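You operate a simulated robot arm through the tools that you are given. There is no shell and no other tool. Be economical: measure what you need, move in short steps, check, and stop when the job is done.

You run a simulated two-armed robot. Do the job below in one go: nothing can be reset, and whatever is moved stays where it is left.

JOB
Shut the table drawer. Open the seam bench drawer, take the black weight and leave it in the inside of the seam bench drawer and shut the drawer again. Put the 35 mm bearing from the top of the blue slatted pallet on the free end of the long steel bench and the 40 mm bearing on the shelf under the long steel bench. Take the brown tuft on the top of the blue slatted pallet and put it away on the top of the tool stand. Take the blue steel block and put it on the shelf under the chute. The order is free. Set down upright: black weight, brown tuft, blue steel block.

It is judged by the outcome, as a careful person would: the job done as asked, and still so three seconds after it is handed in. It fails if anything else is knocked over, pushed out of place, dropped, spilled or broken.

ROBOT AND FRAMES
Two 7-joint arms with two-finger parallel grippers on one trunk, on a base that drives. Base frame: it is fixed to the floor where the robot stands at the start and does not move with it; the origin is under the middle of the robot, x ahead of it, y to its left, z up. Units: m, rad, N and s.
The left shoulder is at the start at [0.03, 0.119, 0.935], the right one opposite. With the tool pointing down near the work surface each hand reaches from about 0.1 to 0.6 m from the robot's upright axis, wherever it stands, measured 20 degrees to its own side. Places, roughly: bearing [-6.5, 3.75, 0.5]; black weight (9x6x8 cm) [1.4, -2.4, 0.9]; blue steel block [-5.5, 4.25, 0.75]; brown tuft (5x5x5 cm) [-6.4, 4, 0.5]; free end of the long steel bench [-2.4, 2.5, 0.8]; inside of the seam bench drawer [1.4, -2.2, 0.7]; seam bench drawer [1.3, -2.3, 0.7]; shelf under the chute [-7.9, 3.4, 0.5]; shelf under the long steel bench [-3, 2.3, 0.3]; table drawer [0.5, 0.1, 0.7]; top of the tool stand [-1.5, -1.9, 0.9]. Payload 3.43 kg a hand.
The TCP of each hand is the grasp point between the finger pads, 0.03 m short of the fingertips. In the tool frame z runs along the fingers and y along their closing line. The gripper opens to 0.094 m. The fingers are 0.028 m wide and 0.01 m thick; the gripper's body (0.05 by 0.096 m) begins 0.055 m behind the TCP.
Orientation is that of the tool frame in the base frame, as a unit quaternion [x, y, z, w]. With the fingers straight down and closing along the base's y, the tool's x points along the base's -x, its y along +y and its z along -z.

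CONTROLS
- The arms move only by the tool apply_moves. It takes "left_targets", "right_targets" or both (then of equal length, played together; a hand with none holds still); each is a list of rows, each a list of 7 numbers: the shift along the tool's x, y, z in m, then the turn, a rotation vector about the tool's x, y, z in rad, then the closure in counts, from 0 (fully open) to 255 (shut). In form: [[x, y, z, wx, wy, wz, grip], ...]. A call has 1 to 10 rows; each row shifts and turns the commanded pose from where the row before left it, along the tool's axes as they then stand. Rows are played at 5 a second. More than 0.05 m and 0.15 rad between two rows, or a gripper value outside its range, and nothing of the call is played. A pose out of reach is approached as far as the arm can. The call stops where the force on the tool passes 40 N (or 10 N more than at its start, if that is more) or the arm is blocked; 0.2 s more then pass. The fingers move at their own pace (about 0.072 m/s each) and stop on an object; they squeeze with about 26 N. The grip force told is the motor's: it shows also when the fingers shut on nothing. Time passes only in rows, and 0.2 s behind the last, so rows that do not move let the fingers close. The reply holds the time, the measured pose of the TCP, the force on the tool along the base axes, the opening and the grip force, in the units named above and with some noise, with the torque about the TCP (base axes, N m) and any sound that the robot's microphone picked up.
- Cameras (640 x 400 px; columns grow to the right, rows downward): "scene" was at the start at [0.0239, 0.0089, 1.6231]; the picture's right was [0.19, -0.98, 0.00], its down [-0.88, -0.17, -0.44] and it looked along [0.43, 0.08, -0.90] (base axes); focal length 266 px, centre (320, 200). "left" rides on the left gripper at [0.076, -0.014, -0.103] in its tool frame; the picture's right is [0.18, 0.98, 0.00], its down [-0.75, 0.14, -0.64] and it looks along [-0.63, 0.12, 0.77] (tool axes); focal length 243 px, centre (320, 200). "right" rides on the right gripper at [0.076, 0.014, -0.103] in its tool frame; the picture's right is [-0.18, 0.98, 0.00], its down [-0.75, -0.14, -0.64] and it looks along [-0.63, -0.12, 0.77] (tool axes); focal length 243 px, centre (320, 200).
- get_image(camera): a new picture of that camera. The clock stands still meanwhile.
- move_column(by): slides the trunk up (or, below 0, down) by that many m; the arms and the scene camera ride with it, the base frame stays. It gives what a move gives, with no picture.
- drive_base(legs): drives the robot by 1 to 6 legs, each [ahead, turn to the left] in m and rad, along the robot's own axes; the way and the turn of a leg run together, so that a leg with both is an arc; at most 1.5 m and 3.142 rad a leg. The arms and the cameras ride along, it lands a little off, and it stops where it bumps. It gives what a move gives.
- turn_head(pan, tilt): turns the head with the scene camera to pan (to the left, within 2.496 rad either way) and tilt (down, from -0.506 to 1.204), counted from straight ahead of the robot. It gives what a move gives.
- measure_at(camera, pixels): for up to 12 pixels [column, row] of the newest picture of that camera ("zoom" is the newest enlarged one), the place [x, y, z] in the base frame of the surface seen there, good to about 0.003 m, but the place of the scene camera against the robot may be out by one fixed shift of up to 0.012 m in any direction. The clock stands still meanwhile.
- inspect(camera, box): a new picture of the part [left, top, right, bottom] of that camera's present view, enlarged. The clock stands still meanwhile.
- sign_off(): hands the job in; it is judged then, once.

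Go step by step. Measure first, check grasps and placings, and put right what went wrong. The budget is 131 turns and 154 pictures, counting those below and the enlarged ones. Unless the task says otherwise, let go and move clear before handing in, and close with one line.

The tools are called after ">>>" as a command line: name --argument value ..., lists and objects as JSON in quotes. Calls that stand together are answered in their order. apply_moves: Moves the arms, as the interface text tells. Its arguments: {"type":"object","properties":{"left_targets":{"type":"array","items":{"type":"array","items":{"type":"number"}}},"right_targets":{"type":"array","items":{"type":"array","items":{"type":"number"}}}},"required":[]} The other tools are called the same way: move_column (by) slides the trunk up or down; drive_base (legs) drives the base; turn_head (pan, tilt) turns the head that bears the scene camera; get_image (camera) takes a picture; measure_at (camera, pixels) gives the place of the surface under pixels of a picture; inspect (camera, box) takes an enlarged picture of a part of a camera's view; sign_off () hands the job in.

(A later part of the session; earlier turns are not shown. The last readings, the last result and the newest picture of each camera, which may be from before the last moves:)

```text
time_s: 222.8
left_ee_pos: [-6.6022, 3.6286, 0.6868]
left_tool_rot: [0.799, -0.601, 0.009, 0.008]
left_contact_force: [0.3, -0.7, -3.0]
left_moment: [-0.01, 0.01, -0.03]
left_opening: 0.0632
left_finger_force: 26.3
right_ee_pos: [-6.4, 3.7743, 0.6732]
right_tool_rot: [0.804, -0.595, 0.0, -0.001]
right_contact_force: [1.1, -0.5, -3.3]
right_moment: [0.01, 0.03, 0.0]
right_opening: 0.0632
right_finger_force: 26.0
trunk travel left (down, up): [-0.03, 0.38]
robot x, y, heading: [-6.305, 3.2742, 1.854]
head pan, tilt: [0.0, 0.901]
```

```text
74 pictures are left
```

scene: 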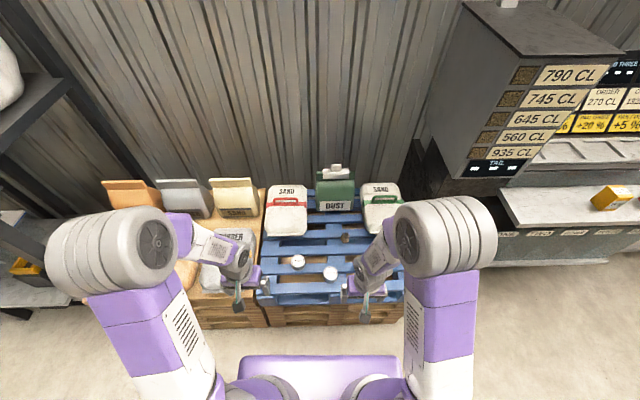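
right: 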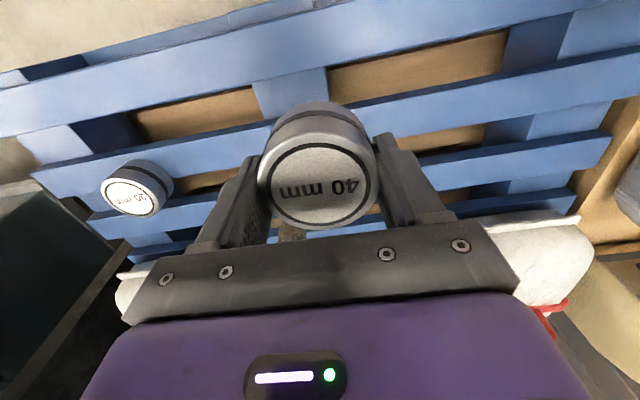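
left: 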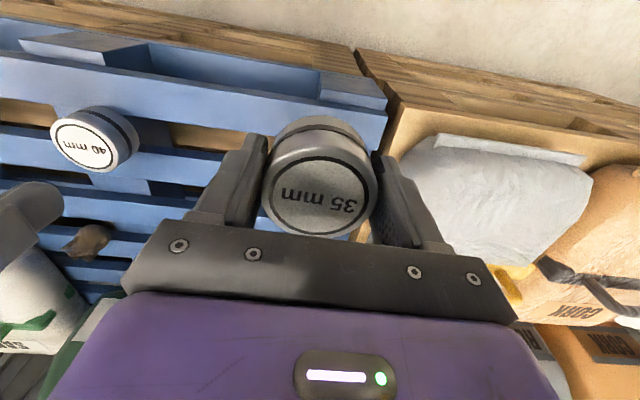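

Both bearings are held. I'll pull the right hand back, raise the trunk and drive around to the south side of the long bench.

>>> apply_moves --right_targets '[[0.04, -0.02, 0, 0, 0, 0, 255], [0.04, -0.02, 0, 0, 0, 0, 255], [0.04, -0.02, 0, 0, 0, 0, 255], [0.02, -0.02, 0, 0, 0, 0, 255]]'

>>> move_column --by 0.2

>>> drive_base --legs '[[-0.3, 0], [0, -2.841], [1.31, 0], [0, 0.317], [1.5, 0], [0, 0.98]]'

>>> turn_head --pan 0.3 --tilt 0.5

>>> get_image --camera "scene"

```text
time_s: 223.8
left_ee_pos: [-6.6018, 3.6281, 0.6862]
left_tool_rot: [0.798, -0.603, 0.009, 0.008]
left_contact_force: [0.0, 0.4, -3.3]
left_moment: [0.0, -0.02, 0.0]
left_opening: 0.0633
left_finger_force: 25.8
right_ee_pos: [-6.2835, 3.6653, 0.6748]
right_tool_rot: [0.804, -0.595, -0.001, -0.001]
right_contact_force: [0.1, -0.2, -3.1]
right_moment: [-0.01, -0.03, 0.01]
right_opening: 0.063
right_finger_force: 25.8
trunk travel left (down, up): [-0.03, 0.38]
robot x, y, heading: [-6.3043, 3.2746, 1.851]
head pan, tilt: [0.0, 0.901]
```

```text
time_s: 226.0
left_ee_pos: [-6.6016, 3.6272, 0.8869]
left_tool_rot: [0.799, -0.602, 0.009, 0.009]
left_contact_force: [0.2, 0.6, -3.3]
left_moment: [-0.02, 0.0, -0.04]
left_opening: 0.0633
left_finger_force: 26.4
right_ee_pos: [-6.2832, 3.6654, 0.8753]
right_tool_rot: [0.804, -0.595, -0.001, -0.001]
right_contact_force: [0.0, -0.2, -3.1]
right_moment: [-0.03, 0.03, -0.02]
right_opening: 0.0629
right_finger_force: 26.4
trunk travel left (down, up): [-0.23, 0.18]
robot x, y, heading: [-6.3039, 3.2775, 1.853]
head pan, tilt: [0.0, 0.901]
```

```text
time_s: 251.4
left_ee_pos: [-3.9931, 1.2349, 0.8877]
left_tool_rot: [-0.143, 0.99, 0.0, -0.012]
left_contact_force: [-0.1, -1.1, -2.9]
left_moment: [-0.05, 0.04, -0.01]
left_opening: 0.0635
left_finger_force: 26.0
right_ee_pos: [-3.9532, 0.9172, 0.8744]
right_tool_rot: [-0.152, 0.988, 0.0, 0.002]
right_contact_force: [0.6, -0.4, -3.7]
right_moment: [0.07, -0.01, -0.02]
right_opening: 0.062
right_finger_force: 26.0
trunk travel left (down, up): [-0.23, 0.18]
robot x, y, heading: [-4.3426, 0.9351, 0.286]
head pan, tilt: [0.0, 0.901]
```

```text
time_s: 252.3
left_ee_pos: [-3.9926, 1.2363, 0.8876]
left_tool_rot: [-0.142, 0.99, -0.001, -0.012]
left_contact_force: [-0.9, 0.0, -3.7]
left_moment: [-0.01, 0.02, -0.01]
left_opening: 0.0633
left_finger_force: 26.0
right_ee_pos: [-3.9538, 0.9164, 0.8746]
right_tool_rot: [-0.151, 0.988, 0.001, 0.002]
right_contact_force: [0.5, 0.0, -3.5]
right_moment: [0.02, 0.02, 0.0]
right_opening: 0.0622
right_finger_force: 26.6
trunk travel left (down, up): [-0.23, 0.18]
robot x, y, heading: [-4.3427, 0.9353, 0.291]
head pan, tilt: [0.3, 0.499]
```

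```text
73 pictures are left
```

scene: 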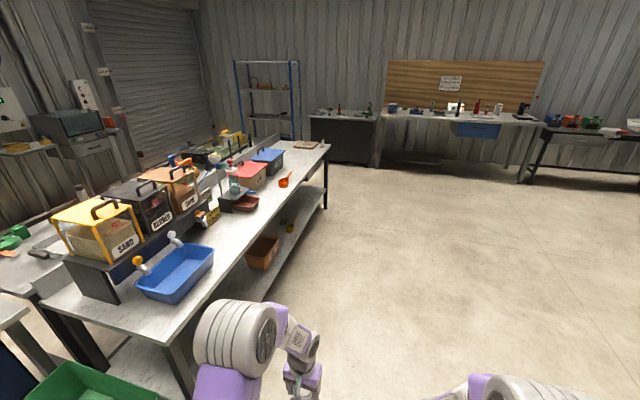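

The bench's near (south) side is clear. I'll drive along it and face it.

>>> drive_base --legs '[[1.0, 0], [0.8, 0], [0, 1.585]]'

>>> turn_head --pan 0.0 --tilt 0.7

>>> get_image --camera "scene"

```text
time_s: 265.1
left_ee_pos: [-2.9462, 1.7913, 0.8868]
left_tool_rot: [0.803, -0.596, 0.009, 0.008]
left_contact_force: [0.0, 1.3, -3.0]
left_moment: [0.0, 0.0, -0.03]
left_opening: 0.0635
left_finger_force: 26.1
right_ee_pos: [-2.63, 1.832, 0.8752]
right_tool_rot: [0.807, -0.59, -0.002, -0.002]
right_contact_force: [0.1, -0.1, -3.0]
right_moment: [-0.04, 0.01, 0.01]
right_opening: 0.0622
right_finger_force: 25.7
trunk travel left (down, up): [-0.23, 0.18]
robot x, y, heading: [-2.646, 1.4369, 1.861]
head pan, tilt: [0.3, 0.499]
```

```text
time_s: 265.9
left_ee_pos: [-2.9471, 1.7906, 0.8873]
left_tool_rot: [0.802, -0.597, 0.01, 0.008]
left_contact_force: [1.4, 0.9, -3.6]
left_moment: [-0.02, 0.0, -0.01]
left_opening: 0.0634
left_finger_force: 25.4
right_ee_pos: [-2.6292, 1.8323, 0.8737]
right_tool_rot: [0.808, -0.589, -0.001, 0.0]
right_contact_force: [-0.5, 0.3, -3.3]
right_moment: [0.0, -0.03, 0.02]
right_opening: 0.062
right_finger_force: 25.9
trunk travel left (down, up): [-0.23, 0.18]
robot x, y, heading: [-2.6462, 1.4398, 1.866]
head pan, tilt: [0.0, 0.7]
```

```text
72 pictures are left
```

scene: 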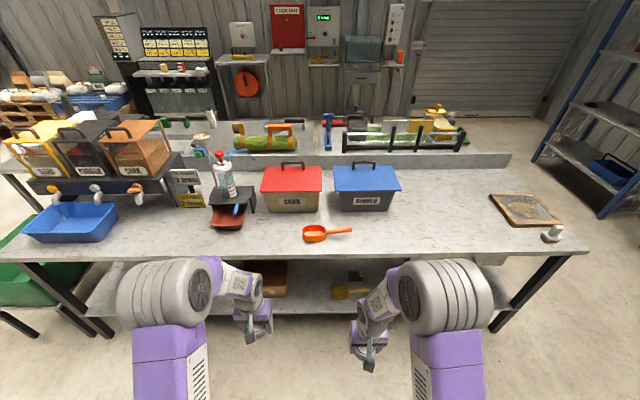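

The free end is around (450,220), and the shelf carries a bin near (272,280) and a yellow scoop near (350,292). I'll measure.

>>> measure_at --camera "scene" --pixels '[[450, 215], [450, 245], [490, 225], [420, 230], [525, 210], [552, 236], [580, 252], [320, 250], [320, 300], [310, 310], [270, 290], [440, 185]]'

>>> inspect --camera "scene" --box '[230, 220, 510, 340]'

```text
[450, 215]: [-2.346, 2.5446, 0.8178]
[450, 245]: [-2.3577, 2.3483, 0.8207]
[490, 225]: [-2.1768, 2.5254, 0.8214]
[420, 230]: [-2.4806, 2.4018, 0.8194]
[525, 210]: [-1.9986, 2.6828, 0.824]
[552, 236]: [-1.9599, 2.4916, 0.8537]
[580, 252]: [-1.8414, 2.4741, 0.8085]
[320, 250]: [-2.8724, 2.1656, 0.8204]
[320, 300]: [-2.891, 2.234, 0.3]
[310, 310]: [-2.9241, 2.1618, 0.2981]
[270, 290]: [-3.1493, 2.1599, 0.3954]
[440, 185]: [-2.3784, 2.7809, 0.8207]
```

```text
2.29 times, centred on (370, 280) of scene
```

zoom: 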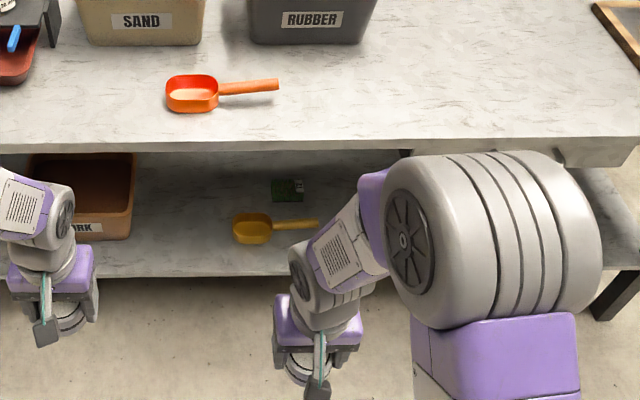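

The bench top is 0.82 and the shelf 0.30, just inset from the top's edge. I'll raise the trunk, drive to the free end and place the 35 mm with the left hand.

>>> move_column --by 0.17

>>> drive_base --legs '[[0, -0.97], [0.68, 0], [0, 0.97]]'

>>> turn_head --pan 0.0 --tilt 0.95

>>> get_image --camera "scene"

>>> get_image --camera "left"

```text
time_s: 267.8
left_ee_pos: [-2.9481, 1.7906, 1.057]
left_tool_rot: [0.802, -0.597, 0.011, 0.009]
left_contact_force: [0.1, 1.0, -3.0]
left_moment: [-0.04, 0.03, -0.01]
left_opening: 0.0633
left_finger_force: 26.5
right_ee_pos: [-2.6292, 1.8327, 1.0446]
right_tool_rot: [0.808, -0.589, -0.001, -0.001]
right_contact_force: [0.1, -0.4, -3.5]
right_moment: [0.03, 0.02, 0.01]
right_opening: 0.0621
right_finger_force: 25.8
trunk travel left (down, up): [-0.4, 0.01]
robot x, y, heading: [-2.6516, 1.4408, 1.866]
head pan, tilt: [0.0, 0.7]
```

```text
time_s: 276.5
left_ee_pos: [-2.5266, 2.3087, 1.0569]
left_tool_rot: [0.802, -0.597, 0.01, 0.009]
left_contact_force: [0.9, 1.0, -2.8]
left_moment: [-0.03, 0.02, 0.01]
left_opening: 0.0634
left_finger_force: 25.6
right_ee_pos: [-2.2081, 2.3511, 1.0443]
right_tool_rot: [0.808, -0.589, -0.002, 0.0]
right_contact_force: [-0.2, 1.4, -3.0]
right_moment: [0.01, -0.04, -0.04]
right_opening: 0.0617
right_finger_force: 26.0
trunk travel left (down, up): [-0.4, 0.01]
robot x, y, heading: [-2.2244, 1.9629, 1.866]
head pan, tilt: [0.0, 0.7]
```

```text
time_s: 277.3
left_ee_pos: [-2.526, 2.3094, 1.0573]
left_tool_rot: [0.803, -0.596, 0.009, 0.008]
left_contact_force: [-0.8, 0.6, -3.0]
left_moment: [-0.02, -0.01, -0.01]
left_opening: 0.0635
left_finger_force: 26.9
right_ee_pos: [-2.2089, 2.3519, 1.0455]
right_tool_rot: [0.808, -0.589, -0.002, -0.002]
right_contact_force: [0.3, -0.9, -3.6]
right_moment: [0.02, 0.01, 0.01]
right_opening: 0.0619
right_finger_force: 25.8
trunk travel left (down, up): [-0.4, 0.01]
robot x, y, heading: [-2.2248, 1.9616, 1.862]
head pan, tilt: [0.0, 0.949]
```

```text
70 pictures are left
```

scene: 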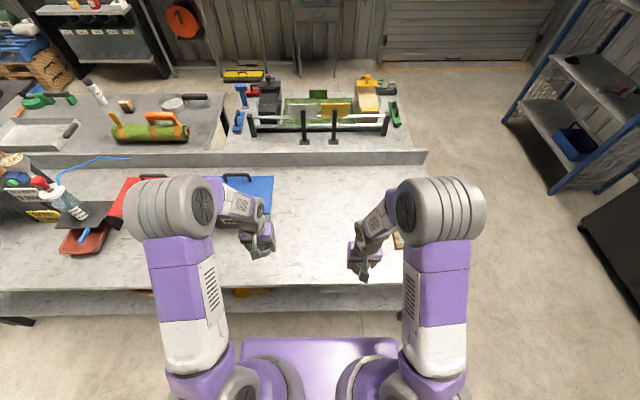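

```text
69 pictures are left
```

left: 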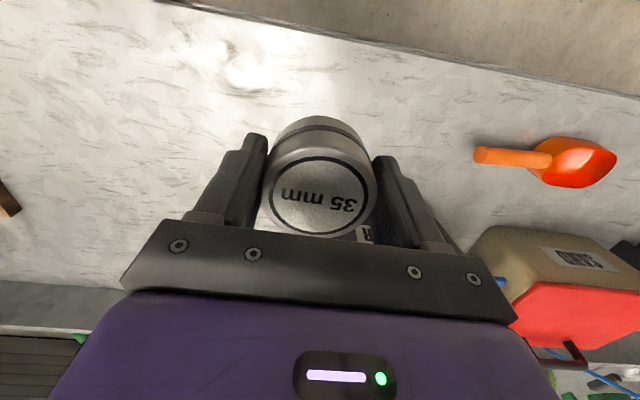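

I'll move the left hand over (-2.38,2.49) on the empty end, shifting the right hand aside, then lower most of the way.

>>> apply_moves --left_targets '[[-0.026, -0.038, 0, 0, 0, 0, 255], [-0.026, -0.038, 0, 0, 0, 0, 255], [-0.026, -0.038, 0, 0, 0, 0, 255], [-0.026, -0.038, 0, 0, 0, 0, 255], [-0.027, -0.04, 0, 0, 0, 0, 255], [0, 0, 0.045, 0, 0, 0, 255], [0, 0, 0.045, 0, 0, 0, 255], [0, 0, 0.045, 0, 0, 0, 255], [0, 0, 0.045, 0, 0, 0, 255]]' --right_targets '[[0.01, -0.02, 0, 0, 0, 0, 255], [0.01, -0.02, 0, 0, 0, 0, 255], [0, -0.02, 0, 0, 0, 0, 255], [0, 0, 0, 0, 0, 0, 255], [0, 0, 0, 0, 0, 0, 255], [0, 0, 0, 0, 0, 0, 255], [0, 0, 0, 0, 0, 0, 255], [0, 0, 0, 0, 0, 0, 255], [0, 0, 0, 0, 0, 0, 255]]'

>>> get_image --camera "left"

```text
time_s: 279.3
left_ee_pos: [-2.3813, 2.4892, 0.8753]
left_tool_rot: [0.803, -0.596, 0.01, 0.007]
left_contact_force: [-1.1, 0.9, -3.4]
left_moment: [-0.03, -0.02, -0.02]
left_opening: 0.0635
left_finger_force: 26.5
right_ee_pos: [-2.1471, 2.3523, 1.0433]
right_tool_rot: [0.808, -0.59, -0.001, -0.001]
right_contact_force: [-0.2, 0.4, -2.6]
right_moment: [-0.05, 0.0, 0.01]
right_opening: 0.0621
right_finger_force: 26.2
trunk travel left (down, up): [-0.4, 0.01]
robot x, y, heading: [-2.2257, 1.9632, 1.864]
head pan, tilt: [0.0, 0.949]
```

```text
68 pictures are left
```

left: 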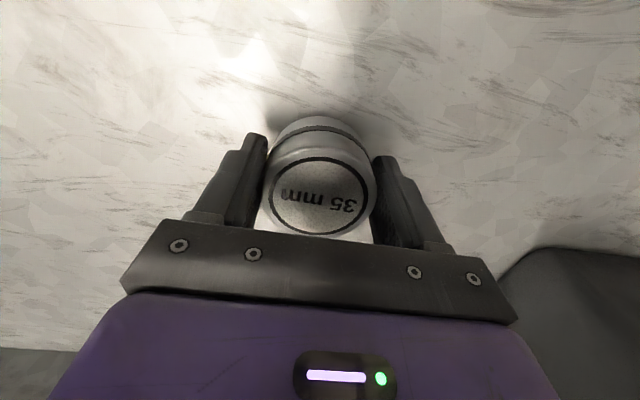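

It's about 2 cm above the bench with nothing underneath. I'll lower it to contact.

>>> apply_moves --left_targets '[[0, 0, 0.012, 0, 0, 0, 255], [0, 0, 0.005, 0, 0, 0, 255], [0, 0, 0.003, 0, 0, 0, 255], [0, 0, 0.003, 0, 0, 0, 255], [0, 0, 0, 0, 0, 0, 255]]'

```text
time_s: 280.5
left_ee_pos: [-2.3803, 2.4875, 0.8547]
left_tool_rot: [0.803, -0.596, 0.007, 0.005]
left_contact_force: [-4.3, 0.4, 18.5]
left_moment: [0.2, 0.08, 0.01]
left_opening: 0.0634
left_finger_force: 26.3
right_ee_pos: [-2.1467, 2.3514, 1.0425]
right_tool_rot: [0.808, -0.589, -0.002, -0.001]
right_contact_force: [0.2, -0.6, -2.6]
right_moment: [0.01, -0.01, 0.02]
right_opening: 0.0619
right_finger_force: 25.9
trunk travel left (down, up): [-0.4, 0.01]
robot x, y, heading: [-2.229, 1.9606, 1.866]
head pan, tilt: [0.0, 0.949]
```

In contact (18.5 N). I'll release, rise and retract.

>>> apply_moves --left_targets '[[0, 0, -0.002, 0, 0, 0, 255], [0, 0, 0, 0, 0, 0, 0], [0, 0, 0, 0, 0, 0, 0], [0, 0, -0.03, 0, 0, 0, 0], [0, 0, -0.045, 0, 0, 0, 0], [0, 0, -0.045, 0, 0, 0, 0], [0, 0, -0.045, 0, 0, 0, 0], [0.045, 0.015, 0, 0, 0, 0, 0], [0.045, 0.015, 0, 0, 0, 0, 0], [0.045, 0.015, 0, 0, 0, 0, 0]]'

>>> get_image --camera "left"

```text
time_s: 282.7
left_ee_pos: [-2.3847, 2.3441, 1.0211]
left_tool_rot: [0.803, -0.596, 0.009, 0.007]
left_contact_force: [0.8, 0.2, -0.1]
left_moment: [0.08, 0.02, 0.0]
left_opening: 0.0942
left_finger_force: 0.0
right_ee_pos: [-2.1461, 2.3495, 1.0448]
right_tool_rot: [0.808, -0.589, -0.002, -0.001]
right_contact_force: [-0.5, -0.8, -3.4]
right_moment: [0.01, 0.02, -0.02]
right_opening: 0.0621
right_finger_force: 26.5
trunk travel left (down, up): [-0.4, 0.01]
robot x, y, heading: [-2.2257, 1.961, 1.866]
head pan, tilt: [0.0, 0.949]
```

```text
67 pictures are left
```

left: 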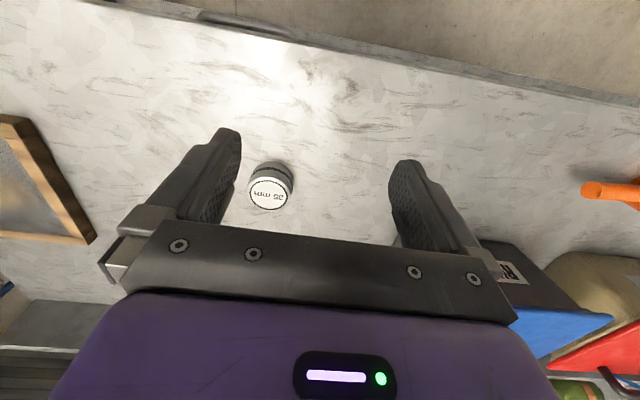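

The 35 mm bearing lies on the free end. I'll back off and look at the shelf underneath for a free spot.

>>> drive_base --legs '[[-0.6, 0]]'

>>> move_column --by -0.4

>>> turn_head --pan 0.25 --tilt 0.6

>>> get_image --camera "scene"

```text
time_s: 286.1
left_ee_pos: [-2.21, 1.7652, 1.0194]
left_tool_rot: [0.802, -0.597, 0.009, 0.008]
left_contact_force: [0.3, -0.4, 0.3]
left_moment: [-0.04, -0.02, -0.02]
left_opening: 0.0941
left_finger_force: 0.0
right_ee_pos: [-1.9706, 1.7702, 1.044]
right_tool_rot: [0.807, -0.59, -0.001, -0.001]
right_contact_force: [0.3, 0.2, -3.8]
right_moment: [0.03, -0.01, 0.0]
right_opening: 0.0617
right_finger_force: 25.2
trunk travel left (down, up): [-0.4, 0.01]
robot x, y, heading: [-2.0522, 1.3791, 1.867]
head pan, tilt: [0.0, 0.949]
```

```text
time_s: 289.9
left_ee_pos: [-2.2077, 1.7653, 0.6192]
left_tool_rot: [0.802, -0.597, 0.01, 0.008]
left_contact_force: [-0.1, 0.1, 0.0]
left_moment: [0.01, -0.01, 0.01]
left_opening: 0.0944
left_finger_force: 0.1
right_ee_pos: [-1.9706, 1.771, 0.6437]
right_tool_rot: [0.807, -0.59, -0.001, -0.001]
right_contact_force: [0.3, 1.3, -3.1]
right_moment: [-0.01, 0.0, 0.01]
right_opening: 0.062
right_finger_force: 26.3
trunk travel left (down, up): [0.0, 0.41]
robot x, y, heading: [-2.0502, 1.3786, 1.864]
head pan, tilt: [0.0, 0.949]
```

```text
time_s: 290.7
left_ee_pos: [-2.2077, 1.7654, 0.6198]
left_tool_rot: [0.802, -0.597, 0.008, 0.008]
left_contact_force: [0.1, 0.1, -0.2]
left_moment: [0.02, -0.01, -0.01]
left_opening: 0.0941
left_finger_force: 0.0
right_ee_pos: [-1.9706, 1.7704, 0.6431]
right_tool_rot: [0.808, -0.59, -0.001, -0.001]
right_contact_force: [-1.3, -0.2, -2.1]
right_moment: [-0.01, -0.02, 0.01]
right_opening: 0.0617
right_finger_force: 25.9
trunk travel left (down, up): [0.0, 0.41]
robot x, y, heading: [-2.0483, 1.3785, 1.867]
head pan, tilt: [0.25, 0.6]
```

```text
66 pictures are left
```

scene: 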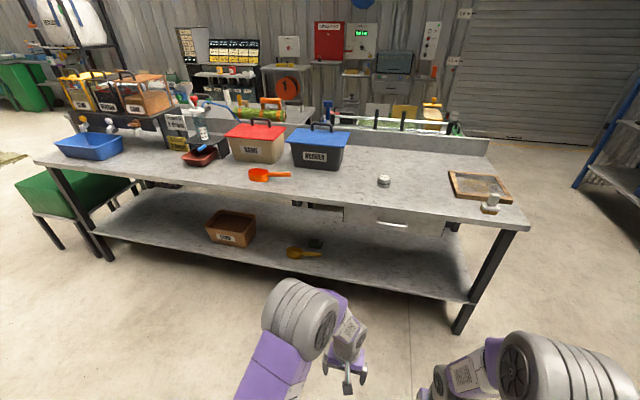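

The shelf's right half is free, with drawers above it. I'll measure the candidates and the drawer's lower edge.

>>> measure_at --camera "scene" --pixels '[[350, 265], [390, 270], [345, 280], [380, 290], [310, 255], [302, 250], [315, 243], [400, 235], [390, 228], [325, 215], [180, 220], [240, 235]]'

>>> inspect --camera "scene" --box '[200, 180, 480, 310]'

```text
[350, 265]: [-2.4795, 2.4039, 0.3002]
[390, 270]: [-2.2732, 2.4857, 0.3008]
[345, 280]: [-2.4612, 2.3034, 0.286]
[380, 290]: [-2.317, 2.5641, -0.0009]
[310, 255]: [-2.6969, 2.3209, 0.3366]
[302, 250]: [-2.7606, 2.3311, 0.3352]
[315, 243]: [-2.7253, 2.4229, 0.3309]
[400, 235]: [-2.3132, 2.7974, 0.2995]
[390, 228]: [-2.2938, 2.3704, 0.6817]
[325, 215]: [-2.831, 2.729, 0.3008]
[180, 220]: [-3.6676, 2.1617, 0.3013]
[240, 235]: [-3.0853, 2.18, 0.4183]
```

```text
2.29 times, centred on (340, 245) of scene
```

zoom: 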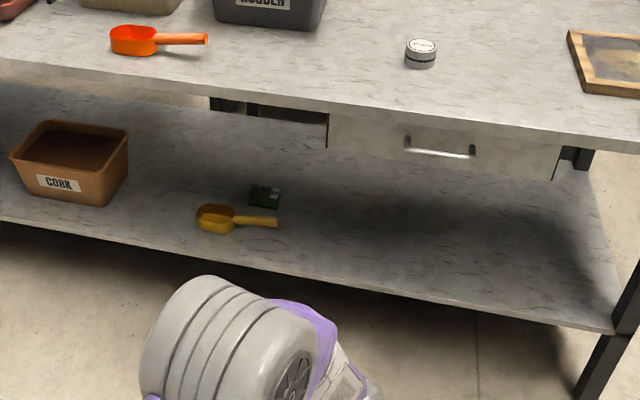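

Under the drawers it's cramped; the shelf left of the bin (x ≈ -3.45) is clear and has no drawers above. I'll drive there.

>>> drive_base --legs '[[0, 1.337], [1.285, 0], [0, -1.33]]'

>>> turn_head --pan 0.0 --tilt 0.75

>>> get_image --camera "scene"

```text
time_s: 303.7
left_ee_pos: [-3.4613, 1.6983, 0.6196]
left_tool_rot: [0.795, -0.606, 0.009, 0.009]
left_contact_force: [-0.3, -0.7, 0.7]
left_moment: [-0.04, 0.0, -0.02]
left_opening: 0.0938
left_finger_force: 0.1
right_ee_pos: [-3.2231, 1.6989, 0.6427]
right_tool_rot: [0.801, -0.599, -0.001, -0.002]
right_contact_force: [-0.3, 0.4, -3.1]
right_moment: [-0.03, -0.02, 0.01]
right_opening: 0.0622
right_finger_force: 25.3
trunk travel left (down, up): [0.0, 0.41]
robot x, y, heading: [-3.3138, 1.3088, 1.842]
head pan, tilt: [0.25, 0.6]
```

```text
time_s: 304.5
left_ee_pos: [-3.4623, 1.6993, 0.6198]
left_tool_rot: [0.795, -0.607, 0.01, 0.009]
left_contact_force: [-0.8, 0.3, 0.1]
left_moment: [-0.01, -0.03, 0.03]
left_opening: 0.094
left_finger_force: 0.0
right_ee_pos: [-3.2241, 1.699, 0.6424]
right_tool_rot: [0.801, -0.599, -0.001, -0.001]
right_contact_force: [0.4, -0.6, -2.8]
right_moment: [0.01, -0.01, -0.05]
right_opening: 0.0623
right_finger_force: 26.0
trunk travel left (down, up): [0.0, 0.41]
robot x, y, heading: [-3.3133, 1.3121, 1.848]
head pan, tilt: [0.0, 0.75]
```

```text
64 pictures are left
```

scene: 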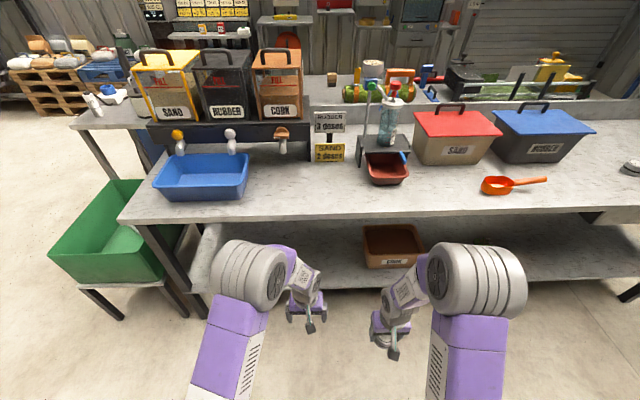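

The shelf space left of the bin is free. Both wrists would hit the bench edge at this height, so I'll lower the hands first, pull them back, then view.

>>> apply_moves --left_targets '[[0.03, 0.02, 0.03, 0, 0, 0, 0], [0.03, 0.02, 0.03, 0, 0, 0, 0], [0.03, 0.02, 0.03, 0, 0, 0, 0], [0.03, 0.02, 0.03, 0, 0, 0, 0], [0.03, 0, 0.03, 0, 0, 0, 0]]' --right_targets '[[0, 0, 0.045, 0, 0, 0, 255], [0, 0, 0.045, 0, 0, 0, 255], [0, 0, 0.045, 0, 0, 0, 255], [0, 0, 0.045, 0, 0, 0, 255], [0, 0, 0.04, 0, 0, 0, 255]]'

>>> get_image --camera "scene"

```text
time_s: 305.7
left_ee_pos: [-3.498, 1.5284, 0.4757]
left_tool_rot: [0.795, -0.606, 0.009, 0.008]
left_contact_force: [0.9, -0.3, -0.4]
left_moment: [0.03, 0.02, 0.0]
left_opening: 0.0941
left_finger_force: 0.0
right_ee_pos: [-3.2241, 1.7006, 0.4226]
right_tool_rot: [0.801, -0.599, -0.001, 0.0]
right_contact_force: [0.3, -0.2, -3.2]
right_moment: [0.02, 0.0, -0.03]
right_opening: 0.062
right_finger_force: 25.1
trunk travel left (down, up): [0.0, 0.41]
robot x, y, heading: [-3.3099, 1.3108, 1.841]
head pan, tilt: [0.0, 0.75]
```

```text
63 pictures are left
```

scene: 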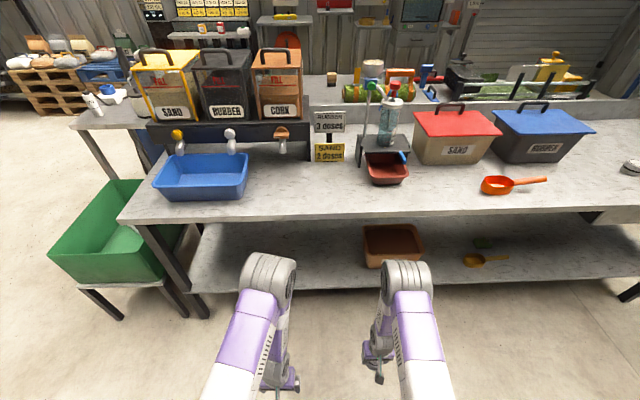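

The arms are lower now; I'll check the elbow heights against the bench underside and measure the shelf free area.

>>> measure_at --camera "scene" --pixels '[[405, 265], [405, 285], [265, 260], [378, 350], [330, 280], [300, 270], [330, 215], [330, 222], [340, 250], [365, 265]]'

```text
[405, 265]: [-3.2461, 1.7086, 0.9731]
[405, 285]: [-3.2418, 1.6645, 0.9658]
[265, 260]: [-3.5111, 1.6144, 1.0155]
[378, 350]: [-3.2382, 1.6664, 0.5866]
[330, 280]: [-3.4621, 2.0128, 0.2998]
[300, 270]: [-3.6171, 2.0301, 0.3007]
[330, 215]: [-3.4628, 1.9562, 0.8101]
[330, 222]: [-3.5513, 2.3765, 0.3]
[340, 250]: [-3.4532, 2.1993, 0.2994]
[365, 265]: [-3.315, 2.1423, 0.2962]
```

With the tool down, the elbow rises to z 0.97 above the hand, which wouldn't fit under the bench. Stretching the arm forward should flatten it, so I'll extend first in free air and check.

>>> apply_moves --right_targets '[[-0.042, 0.015, 0, 0, 0, 0, 255], [-0.042, 0.015, 0, 0, 0, 0, 255], [-0.042, 0.015, 0, 0, 0, 0, 255], [-0.042, 0.015, 0, 0, 0, 0, 255], [-0.042, 0.015, 0, 0, 0, 0, 255], [-0.03, 0.015, 0, 0, 0, 0, 255]]'

>>> get_image --camera "scene"

```text
time_s: 307.1
left_ee_pos: [-3.4984, 1.5294, 0.4749]
left_tool_rot: [0.796, -0.606, 0.009, 0.009]
left_contact_force: [-0.5, -1.2, 1.0]
left_moment: [0.0, 0.01, -0.02]
left_opening: 0.0936
left_finger_force: 0.1
right_ee_pos: [-3.3791, 1.9047, 0.4225]
right_tool_rot: [0.801, -0.598, 0.0, 0.0]
right_contact_force: [-0.2, 1.5, -2.8]
right_moment: [-0.01, 0.01, 0.02]
right_opening: 0.0623
right_finger_force: 26.4
trunk travel left (down, up): [0.0, 0.41]
robot x, y, heading: [-3.3137, 1.3119, 1.841]
head pan, tilt: [0.0, 0.75]
```

```text
62 pictures are left
```

scene: 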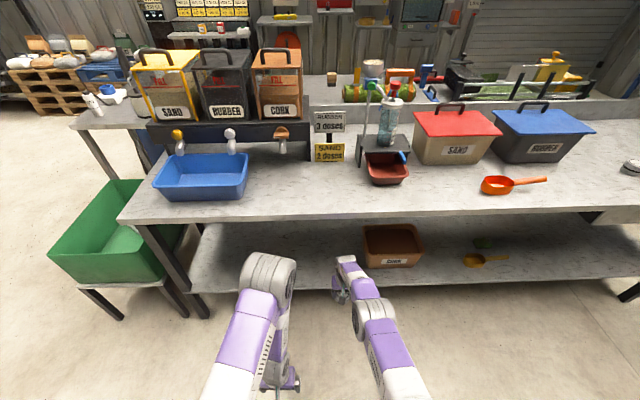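

>>> measure_at --camera "scene" --pixels '[[346, 262], [350, 275], [375, 290], [368, 312], [385, 325], [325, 217], [340, 290], [270, 258]]'

>>> inspect --camera "scene" --box '[220, 210, 460, 360]'

```text
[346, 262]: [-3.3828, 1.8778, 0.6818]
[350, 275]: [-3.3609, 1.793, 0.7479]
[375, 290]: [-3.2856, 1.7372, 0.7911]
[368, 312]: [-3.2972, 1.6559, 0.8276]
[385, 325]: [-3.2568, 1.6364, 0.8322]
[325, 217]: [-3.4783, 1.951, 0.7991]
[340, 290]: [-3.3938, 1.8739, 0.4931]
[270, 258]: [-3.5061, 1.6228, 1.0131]
```

```text
2.67 times, centred on (340, 285) of scene
```

zoom: 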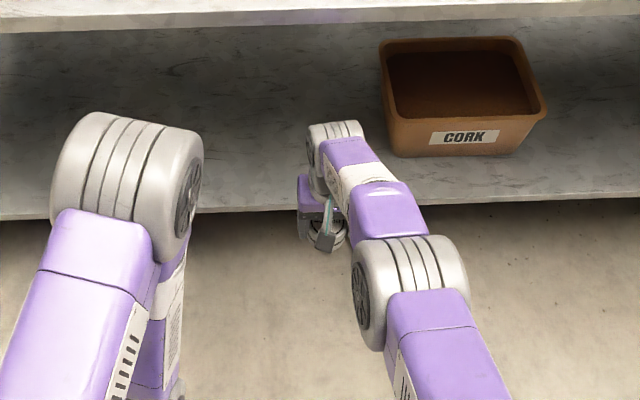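

Stretched, the wrist top is at 0.68 and the forearm stays below 0.79, and lowering further will clear the bench underside. I'll lower the hand and drive 0.19 m in.

>>> apply_moves --right_targets '[[0, 0, 0.025, 0, 0, 0, 255], [0, 0, 0.025, 0, 0, 0, 255]]'

>>> drive_base --legs '[[0.1, 0]]'

>>> inspect --camera "scene" --box '[220, 210, 460, 360]'

>>> get_image --camera "right"

```text
time_s: 307.7
left_ee_pos: [-3.4968, 1.529, 0.4752]
left_tool_rot: [0.795, -0.606, 0.009, 0.008]
left_contact_force: [0.2, 0.1, -0.6]
left_moment: [0.01, -0.02, 0.0]
left_opening: 0.094
left_finger_force: 0.0
right_ee_pos: [-3.369, 1.8883, 0.3821]
right_tool_rot: [0.801, -0.599, -0.001, -0.002]
right_contact_force: [-0.4, -0.1, -3.4]
right_moment: [-0.02, -0.04, 0.0]
right_opening: 0.0623
right_finger_force: 26.0
right hand out of reach, approached as far as the arm can: row 1, 2
trunk travel left (down, up): [0.0, 0.41]
robot x, y, heading: [-3.3128, 1.3107, 1.84]
head pan, tilt: [0.0, 0.75]
```

```text
time_s: 308.9
left_ee_pos: [-3.5253, 1.6262, 0.4746]
left_tool_rot: [0.795, -0.607, 0.01, 0.009]
left_contact_force: [0.0, 1.0, 0.1]
left_moment: [0.02, 0.02, -0.03]
left_opening: 0.094
left_finger_force: 0.1
right_ee_pos: [-3.3985, 1.985, 0.3808]
right_tool_rot: [0.801, -0.598, -0.001, 0.0]
right_contact_force: [-1.1, 0.1, -3.0]
right_moment: [0.0, -0.02, 0.02]
right_opening: 0.0622
right_finger_force: 26.4
trunk travel left (down, up): [0.0, 0.41]
robot x, y, heading: [-3.338, 1.4077, 1.84]
head pan, tilt: [0.0, 0.75]
```

```text
2.67 times, centred on (340, 285) of scene
```

zoom: 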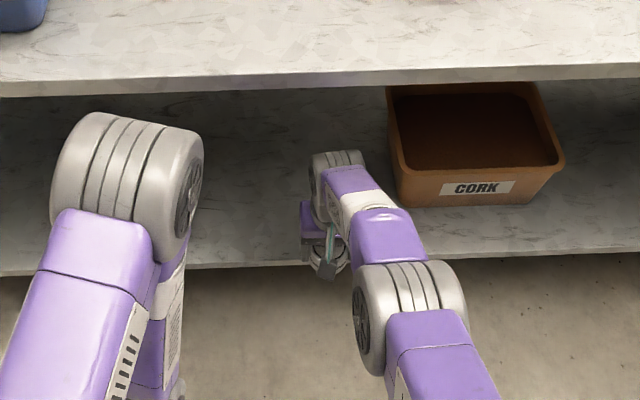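

```text
59 pictures are left
```

right: 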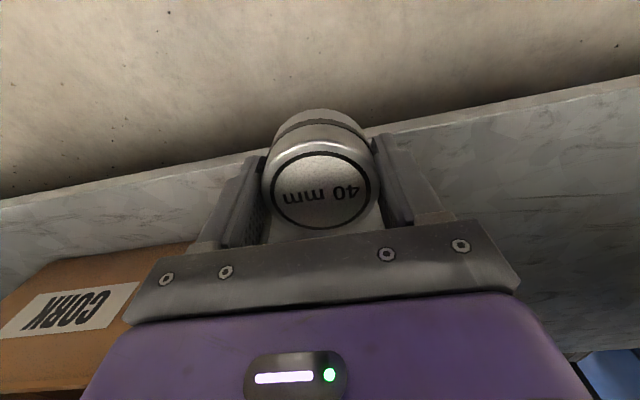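

The arm is at its reach limit, so I'll pull in 4 cm, shift 3 cm away from the bin, then drive further in.

>>> apply_moves --right_targets '[[0.02, 0.015, 0, 0, 0, 0, 255], [0.02, 0.015, 0.008, 0, 0, 0, 255]]'

>>> drive_base --legs '[[0.13, 0]]'

>>> inspect --camera "scene" --box '[220, 210, 460, 360]'

>>> get_image --camera "right"

```text
time_s: 309.5
left_ee_pos: [-3.5251, 1.6261, 0.4752]
left_tool_rot: [0.795, -0.606, 0.009, 0.01]
left_contact_force: [0.1, 0.7, 0.1]
left_moment: [0.01, 0.0, 0.01]
left_opening: 0.094
left_finger_force: 0.0
right_ee_pos: [-3.4151, 1.9369, 0.3728]
right_tool_rot: [0.801, -0.599, -0.001, -0.002]
right_contact_force: [-0.3, -0.1, -2.9]
right_moment: [-0.02, 0.0, 0.01]
right_opening: 0.0625
right_finger_force: 25.9
trunk travel left (down, up): [0.0, 0.41]
robot x, y, heading: [-3.3402, 1.4081, 1.845]
head pan, tilt: [0.0, 0.75]
```

```text
time_s: 310.7
left_ee_pos: [-3.5592, 1.7516, 0.4758]
left_tool_rot: [0.795, -0.606, 0.01, 0.009]
left_contact_force: [0.3, 0.0, -0.2]
left_moment: [-0.03, 0.02, -0.02]
left_opening: 0.094
left_finger_force: 0.0
right_ee_pos: [-3.4489, 2.0628, 0.3732]
right_tool_rot: [0.801, -0.599, -0.001, -0.001]
right_contact_force: [-0.1, -0.2, -3.9]
right_moment: [0.01, 0.0, -0.03]
right_opening: 0.0623
right_finger_force: 26.0
trunk travel left (down, up): [0.0, 0.41]
robot x, y, heading: [-3.3748, 1.533, 1.843]
head pan, tilt: [0.0, 0.75]
```

```text
2.67 times, centred on (340, 285) of scene
```

zoom: 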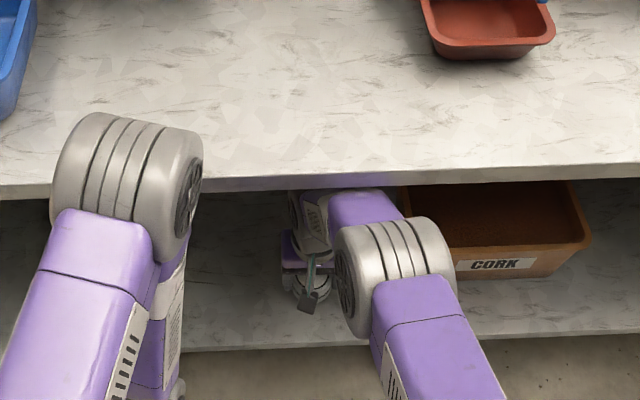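

```text
57 pictures are left
```

right: 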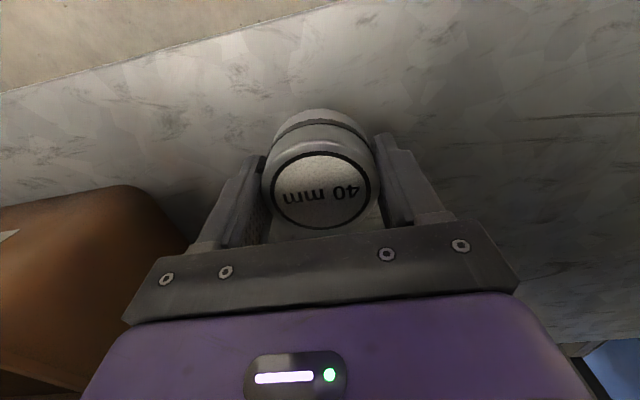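

The bearing is over the shelf, about 7 cm inside its edge and clear of the bin. I'll lower it gently.

>>> apply_moves --right_targets '[[0, 0, 0.015, 0, 0, 0, 255], [0, 0, 0.012, 0, 0, 0, 255], [0, 0, 0.005, 0, 0, 0, 255], [0, 0, 0.003, 0, 0, 0, 255], [0, 0, 0.002, 0, 0, 0, 255], [0, 0, 0, 0, 0, 0, 255]]'

```text
time_s: 312.1
left_ee_pos: [-3.5594, 1.7503, 0.4755]
left_tool_rot: [0.795, -0.606, 0.01, 0.009]
left_contact_force: [0.1, -0.4, 0.0]
left_moment: [-0.02, 0.02, -0.04]
left_opening: 0.0938
left_finger_force: 0.1
right_ee_pos: [-3.4487, 2.0619, 0.3358]
right_tool_rot: [0.801, -0.599, -0.002, -0.002]
right_contact_force: [-0.6, 0.0, -2.7]
right_moment: [0.01, 0.02, -0.01]
right_opening: 0.0625
right_finger_force: 25.9
trunk travel left (down, up): [0.0, 0.41]
robot x, y, heading: [-3.372, 1.5322, 1.844]
head pan, tilt: [0.0, 0.75]
```

No contact yet; a few more 2 mm steps.

>>> apply_moves --right_targets '[[0, 0, 0.002, 0, 0, 0, 255], [0, 0, 0.002, 0, 0, 0, 255], [0, 0, 0.002, 0, 0, 0, 255], [0, 0, 0, 0, 0, 0, 255]]'

```text
time_s: 313.1
left_ee_pos: [-3.5596, 1.7501, 0.4753]
left_tool_rot: [0.795, -0.606, 0.009, 0.008]
left_contact_force: [0.5, -0.5, -0.5]
left_moment: [-0.01, -0.03, -0.02]
left_opening: 0.0941
left_finger_force: 0.1
right_ee_pos: [-3.4488, 2.0638, 0.3341]
right_tool_rot: [0.801, -0.599, -0.003, -0.003]
right_contact_force: [2.4, -0.2, 20.6]
right_moment: [0.01, -0.01, -0.02]
right_opening: 0.0621
right_finger_force: 26.0
trunk travel left (down, up): [0.0, 0.41]
robot x, y, heading: [-3.3758, 1.532, 1.84]
head pan, tilt: [0.0, 0.75]
```

It's resting on the shelf. I'll release, rise 5 cm and back the robot straight out.

>>> apply_moves --right_targets '[[0, 0, -0.003, 0, 0, 0, 255], [0, 0, 0, 0, 0, 0, 60], [0, 0, 0, 0, 0, 0, 30], [0, 0, 0, 0, 0, 0, 30], [0, 0, -0.02, 0, 0, 0, 30], [0, 0, -0.03, 0, 0, 0, 30]]'

>>> drive_base --legs '[[-0.4, 0]]'

>>> get_image --camera "right"

>>> get_image --camera "scene"

```text
time_s: 314.5
left_ee_pos: [-3.5581, 1.7503, 0.4758]
left_tool_rot: [0.796, -0.606, 0.01, 0.008]
left_contact_force: [0.3, 1.1, 0.5]
left_moment: [-0.03, 0.0, -0.02]
left_opening: 0.0941
left_finger_force: 0.1
right_ee_pos: [-3.4458, 2.055, 0.3786]
right_tool_rot: [0.8, -0.6, 0.005, 0.003]
right_contact_force: [0.4, 0.0, 0.8]
right_moment: [-0.01, 0.0, 0.0]
right_opening: 0.0828
right_finger_force: 0.1
trunk travel left (down, up): [0.0, 0.41]
robot x, y, heading: [-3.3739, 1.5316, 1.84]
head pan, tilt: [0.0, 0.75]
```

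```text
time_s: 317.0
left_ee_pos: [-3.4524, 1.3665, 0.4755]
left_tool_rot: [0.794, -0.608, 0.009, 0.008]
left_contact_force: [0.5, -0.1, -0.5]
left_moment: [0.02, 0.0, -0.02]
left_opening: 0.094
left_finger_force: 0.1
right_ee_pos: [-3.3415, 1.6778, 0.3849]
right_tool_rot: [0.8, -0.601, -0.002, 0.0]
right_contact_force: [0.8, -0.5, 0.0]
right_moment: [-0.04, 0.0, 0.02]
right_opening: 0.0829
right_finger_force: 0.1
trunk travel left (down, up): [0.0, 0.41]
robot x, y, heading: [-3.2686, 1.1472, 1.837]
head pan, tilt: [0.0, 0.75]
```

```text
56 pictures are left
```

right: 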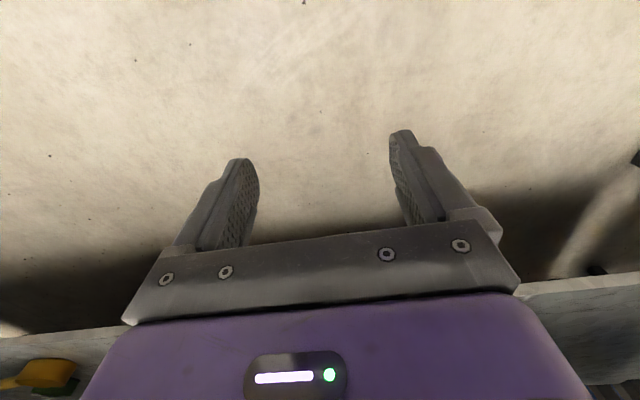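

```text
55 pictures are left
```

scene: 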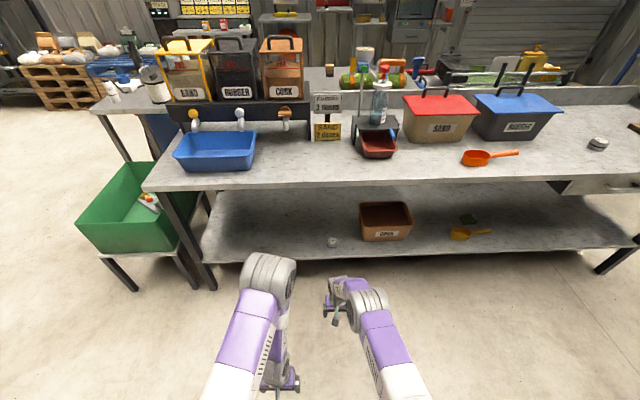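

The 40 mm bearing sits on the shelf at (332,242). Now for the tuft: I'll raise the trunk, tuck the right hand and drive back to the pallet.

>>> apply_moves --right_targets '[[0.045, 0, -0.02, 0, 0, 0, 0], [0.045, 0, -0.03, 0, 0, 0, 0], [0.045, 0, -0.03, 0, 0, 0, 0], [0.03, -0.02, 0, 0, 0, 0, 0]]'

>>> move_column --by 0.38

>>> drive_base --legs '[[0, 1.5], [1.05, 0], [0, -0.867], [1.5, 0], [0, -0.31], [1.26, 0]]'

>>> drive_base --legs '[[0, -0.294]]'

>>> turn_head --pan 0 --tilt 0.8

>>> get_image --camera "scene"

```text
refused: row 2 steps farther than a row can; nothing moved
```

```text
time_s: 320.7
left_ee_pos: [-3.4521, 1.3678, 0.8553]
left_tool_rot: [0.794, -0.608, 0.01, 0.009]
left_contact_force: [-0.4, -0.4, -0.5]
left_moment: [0.03, -0.02, 0.01]
left_opening: 0.094
left_finger_force: 0.1
right_ee_pos: [-3.3415, 1.6779, 0.7632]
right_tool_rot: [0.799, -0.601, -0.001, -0.001]
right_contact_force: [0.2, -0.4, 0.1]
right_moment: [0.0, -0.01, 0.01]
right_opening: 0.083
right_finger_force: 0.1
trunk travel left (down, up): [-0.38, 0.03]
robot x, y, heading: [-3.2676, 1.1502, 1.835]
head pan, tilt: [0.0, 0.75]
```

```text
time_s: 346.1
left_ee_pos: [-6.4699, 3.0398, 0.8554]
left_tool_rot: [0.886, -0.463, 0.012, 0.006]
left_contact_force: [-1.3, -0.2, -0.4]
left_moment: [-0.01, -0.03, 0.0]
left_opening: 0.0939
left_finger_force: 0.1
right_ee_pos: [-6.4701, 3.3712, 0.7648]
right_tool_rot: [0.89, -0.455, -0.001, -0.001]
right_contact_force: [-0.3, -0.4, 0.4]
right_moment: [0.03, -0.02, 0.04]
right_opening: 0.0826
right_finger_force: 0.1
trunk travel left (down, up): [-0.38, 0.03]
robot x, y, heading: [-6.2199, 2.8972, 2.182]
head pan, tilt: [0.0, 0.75]
```

```text
time_s: 347.4
left_ee_pos: [-6.416, 3.1067, 0.8554]
left_tool_rot: [0.807, -0.59, 0.009, 0.008]
left_contact_force: [-0.4, 0.5, -0.1]
left_moment: [0.01, 0.01, 0.02]
left_opening: 0.094
left_finger_force: 0.0
right_ee_pos: [-6.3181, 3.4219, 0.7638]
right_tool_rot: [0.813, -0.582, -0.002, -0.001]
right_contact_force: [0.4, 0.1, 0.0]
right_moment: [-0.01, 0.0, 0.01]
right_opening: 0.0829
right_finger_force: 0.0
trunk travel left (down, up): [-0.38, 0.03]
robot x, y, heading: [-6.2195, 2.8949, 1.882]
head pan, tilt: [0.0, 0.75]
```

```text
time_s: 348.1
left_ee_pos: [-6.4157, 3.1071, 0.8553]
left_tool_rot: [0.807, -0.59, 0.01, 0.009]
left_contact_force: [0.4, -0.4, -0.4]
left_moment: [0.02, -0.01, 0.01]
left_opening: 0.0941
left_finger_force: 0.1
right_ee_pos: [-6.3193, 3.4219, 0.7647]
right_tool_rot: [0.813, -0.582, -0.001, -0.001]
right_contact_force: [0.6, -0.2, 0.5]
right_moment: [0.01, 0.02, 0.03]
right_opening: 0.0829
right_finger_force: 0.1
trunk travel left (down, up): [-0.38, 0.03]
robot x, y, heading: [-6.2241, 2.8928, 1.88]
head pan, tilt: [0.0, 0.799]
```

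```text
54 pictures are left
```

scene: 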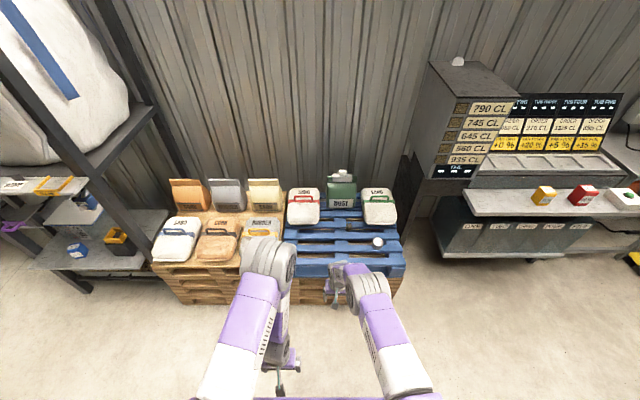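

The tuft is ahead-right, hidden behind my right hand. I'll pull the right hand in and up, then drive 0.5 m closer.

>>> apply_moves --right_targets '[[0.035, -0.02, -0.02, 0, 0, 0, 0], [0.035, -0.02, -0.02, 0, 0, 0, 0], [0.035, -0.02, -0.02, 0, 0, 0, 0], [0.035, -0.02, -0.02, 0, 0, 0, 0]]'

>>> drive_base --legs '[[0.5, 0]]'

>>> turn_head --pan -0.1 --tilt 1.0

>>> get_image --camera "scene"

>>> get_image --camera "right"

```text
time_s: 349.1
left_ee_pos: [-6.4152, 3.1061, 0.8551]
left_tool_rot: [0.807, -0.59, 0.01, 0.007]
left_contact_force: [0.4, -0.2, 0.1]
left_moment: [0.03, 0.01, -0.01]
left_opening: 0.0939
left_finger_force: 0.0
right_ee_pos: [-6.1973, 3.314, 0.8439]
right_tool_rot: [0.813, -0.582, -0.003, -0.001]
right_contact_force: [0.6, 0.1, 0.2]
right_moment: [0.02, -0.03, -0.03]
right_opening: 0.094
right_finger_force: 0.0
trunk travel left (down, up): [-0.38, 0.03]
robot x, y, heading: [-6.2222, 2.8934, 1.88]
head pan, tilt: [0.0, 0.799]
```

```text
time_s: 352.0
left_ee_pos: [-6.5698, 3.5786, 0.8556]
left_tool_rot: [0.808, -0.589, 0.01, 0.008]
left_contact_force: [0.2, -0.6, -0.2]
left_moment: [-0.02, -0.02, -0.02]
left_opening: 0.094
left_finger_force: 0.1
right_ee_pos: [-6.3514, 3.7879, 0.8439]
right_tool_rot: [0.813, -0.582, 0.0, -0.001]
right_contact_force: [1.5, 0.9, 0.4]
right_moment: [-0.01, -0.01, 0.04]
right_opening: 0.094
right_finger_force: 0.1
trunk travel left (down, up): [-0.38, 0.03]
robot x, y, heading: [-6.3747, 3.3689, 1.881]
head pan, tilt: [0.0, 0.799]
```

```text
time_s: 352.7
left_ee_pos: [-6.5695, 3.579, 0.8563]
left_tool_rot: [0.808, -0.589, 0.01, 0.008]
left_contact_force: [-0.5, 0.5, 0.4]
left_moment: [-0.05, 0.0, -0.03]
left_opening: 0.0939
left_finger_force: 0.2
right_ee_pos: [-6.3504, 3.7879, 0.8423]
right_tool_rot: [0.813, -0.583, -0.002, 0.0]
right_contact_force: [0.2, -0.5, -0.1]
right_moment: [-0.03, 0.0, -0.02]
right_opening: 0.094
right_finger_force: 0.1
trunk travel left (down, up): [-0.38, 0.03]
robot x, y, heading: [-6.3702, 3.3727, 1.876]
head pan, tilt: [-0.099, 1.0]
```

```text
53 pictures are left
```

scene: 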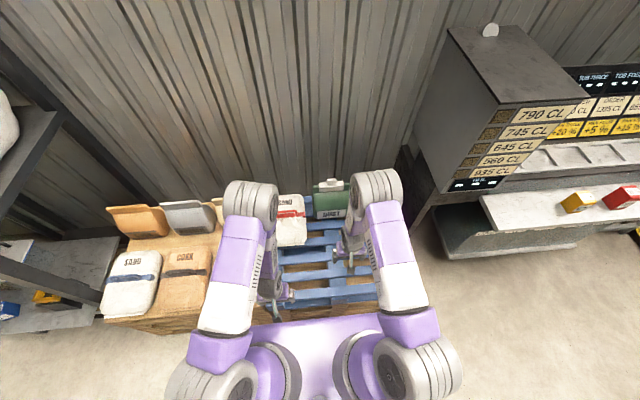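

```text
52 pictures are left
```

right: 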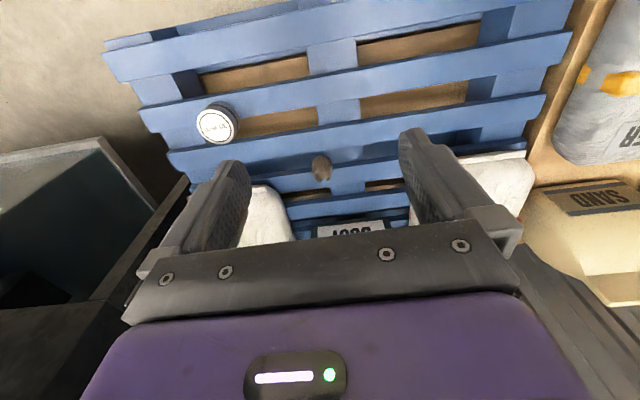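

The right camera sees the tuft at (322,168). I'll measure it and enlarge it.

>>> measure_at --camera "right" --pixels '[[321, 160], [321, 172], [321, 180], [313, 170], [330, 170], [345, 165], [300, 175], [350, 228], [270, 200]]'

>>> inspect --camera "right" --box '[260, 130, 400, 230]'

```text
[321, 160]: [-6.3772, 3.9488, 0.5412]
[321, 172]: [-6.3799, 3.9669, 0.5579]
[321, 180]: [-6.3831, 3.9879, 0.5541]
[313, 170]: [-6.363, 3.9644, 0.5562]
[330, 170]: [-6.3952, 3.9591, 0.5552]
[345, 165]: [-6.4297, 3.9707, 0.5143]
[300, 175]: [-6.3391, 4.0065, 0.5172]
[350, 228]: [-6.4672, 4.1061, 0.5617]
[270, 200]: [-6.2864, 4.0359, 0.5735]
```

```text
4.00 times, centred on (330, 180) of right
```

zoom: 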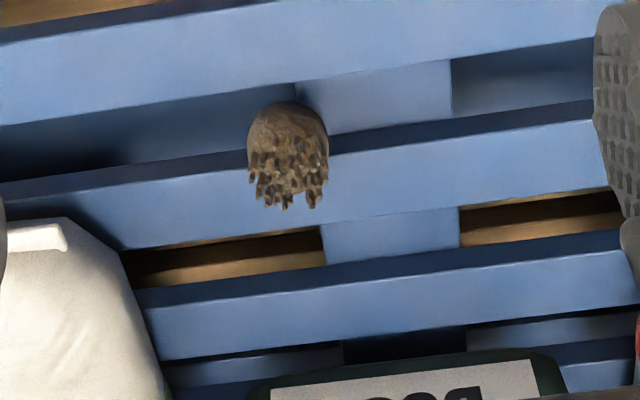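

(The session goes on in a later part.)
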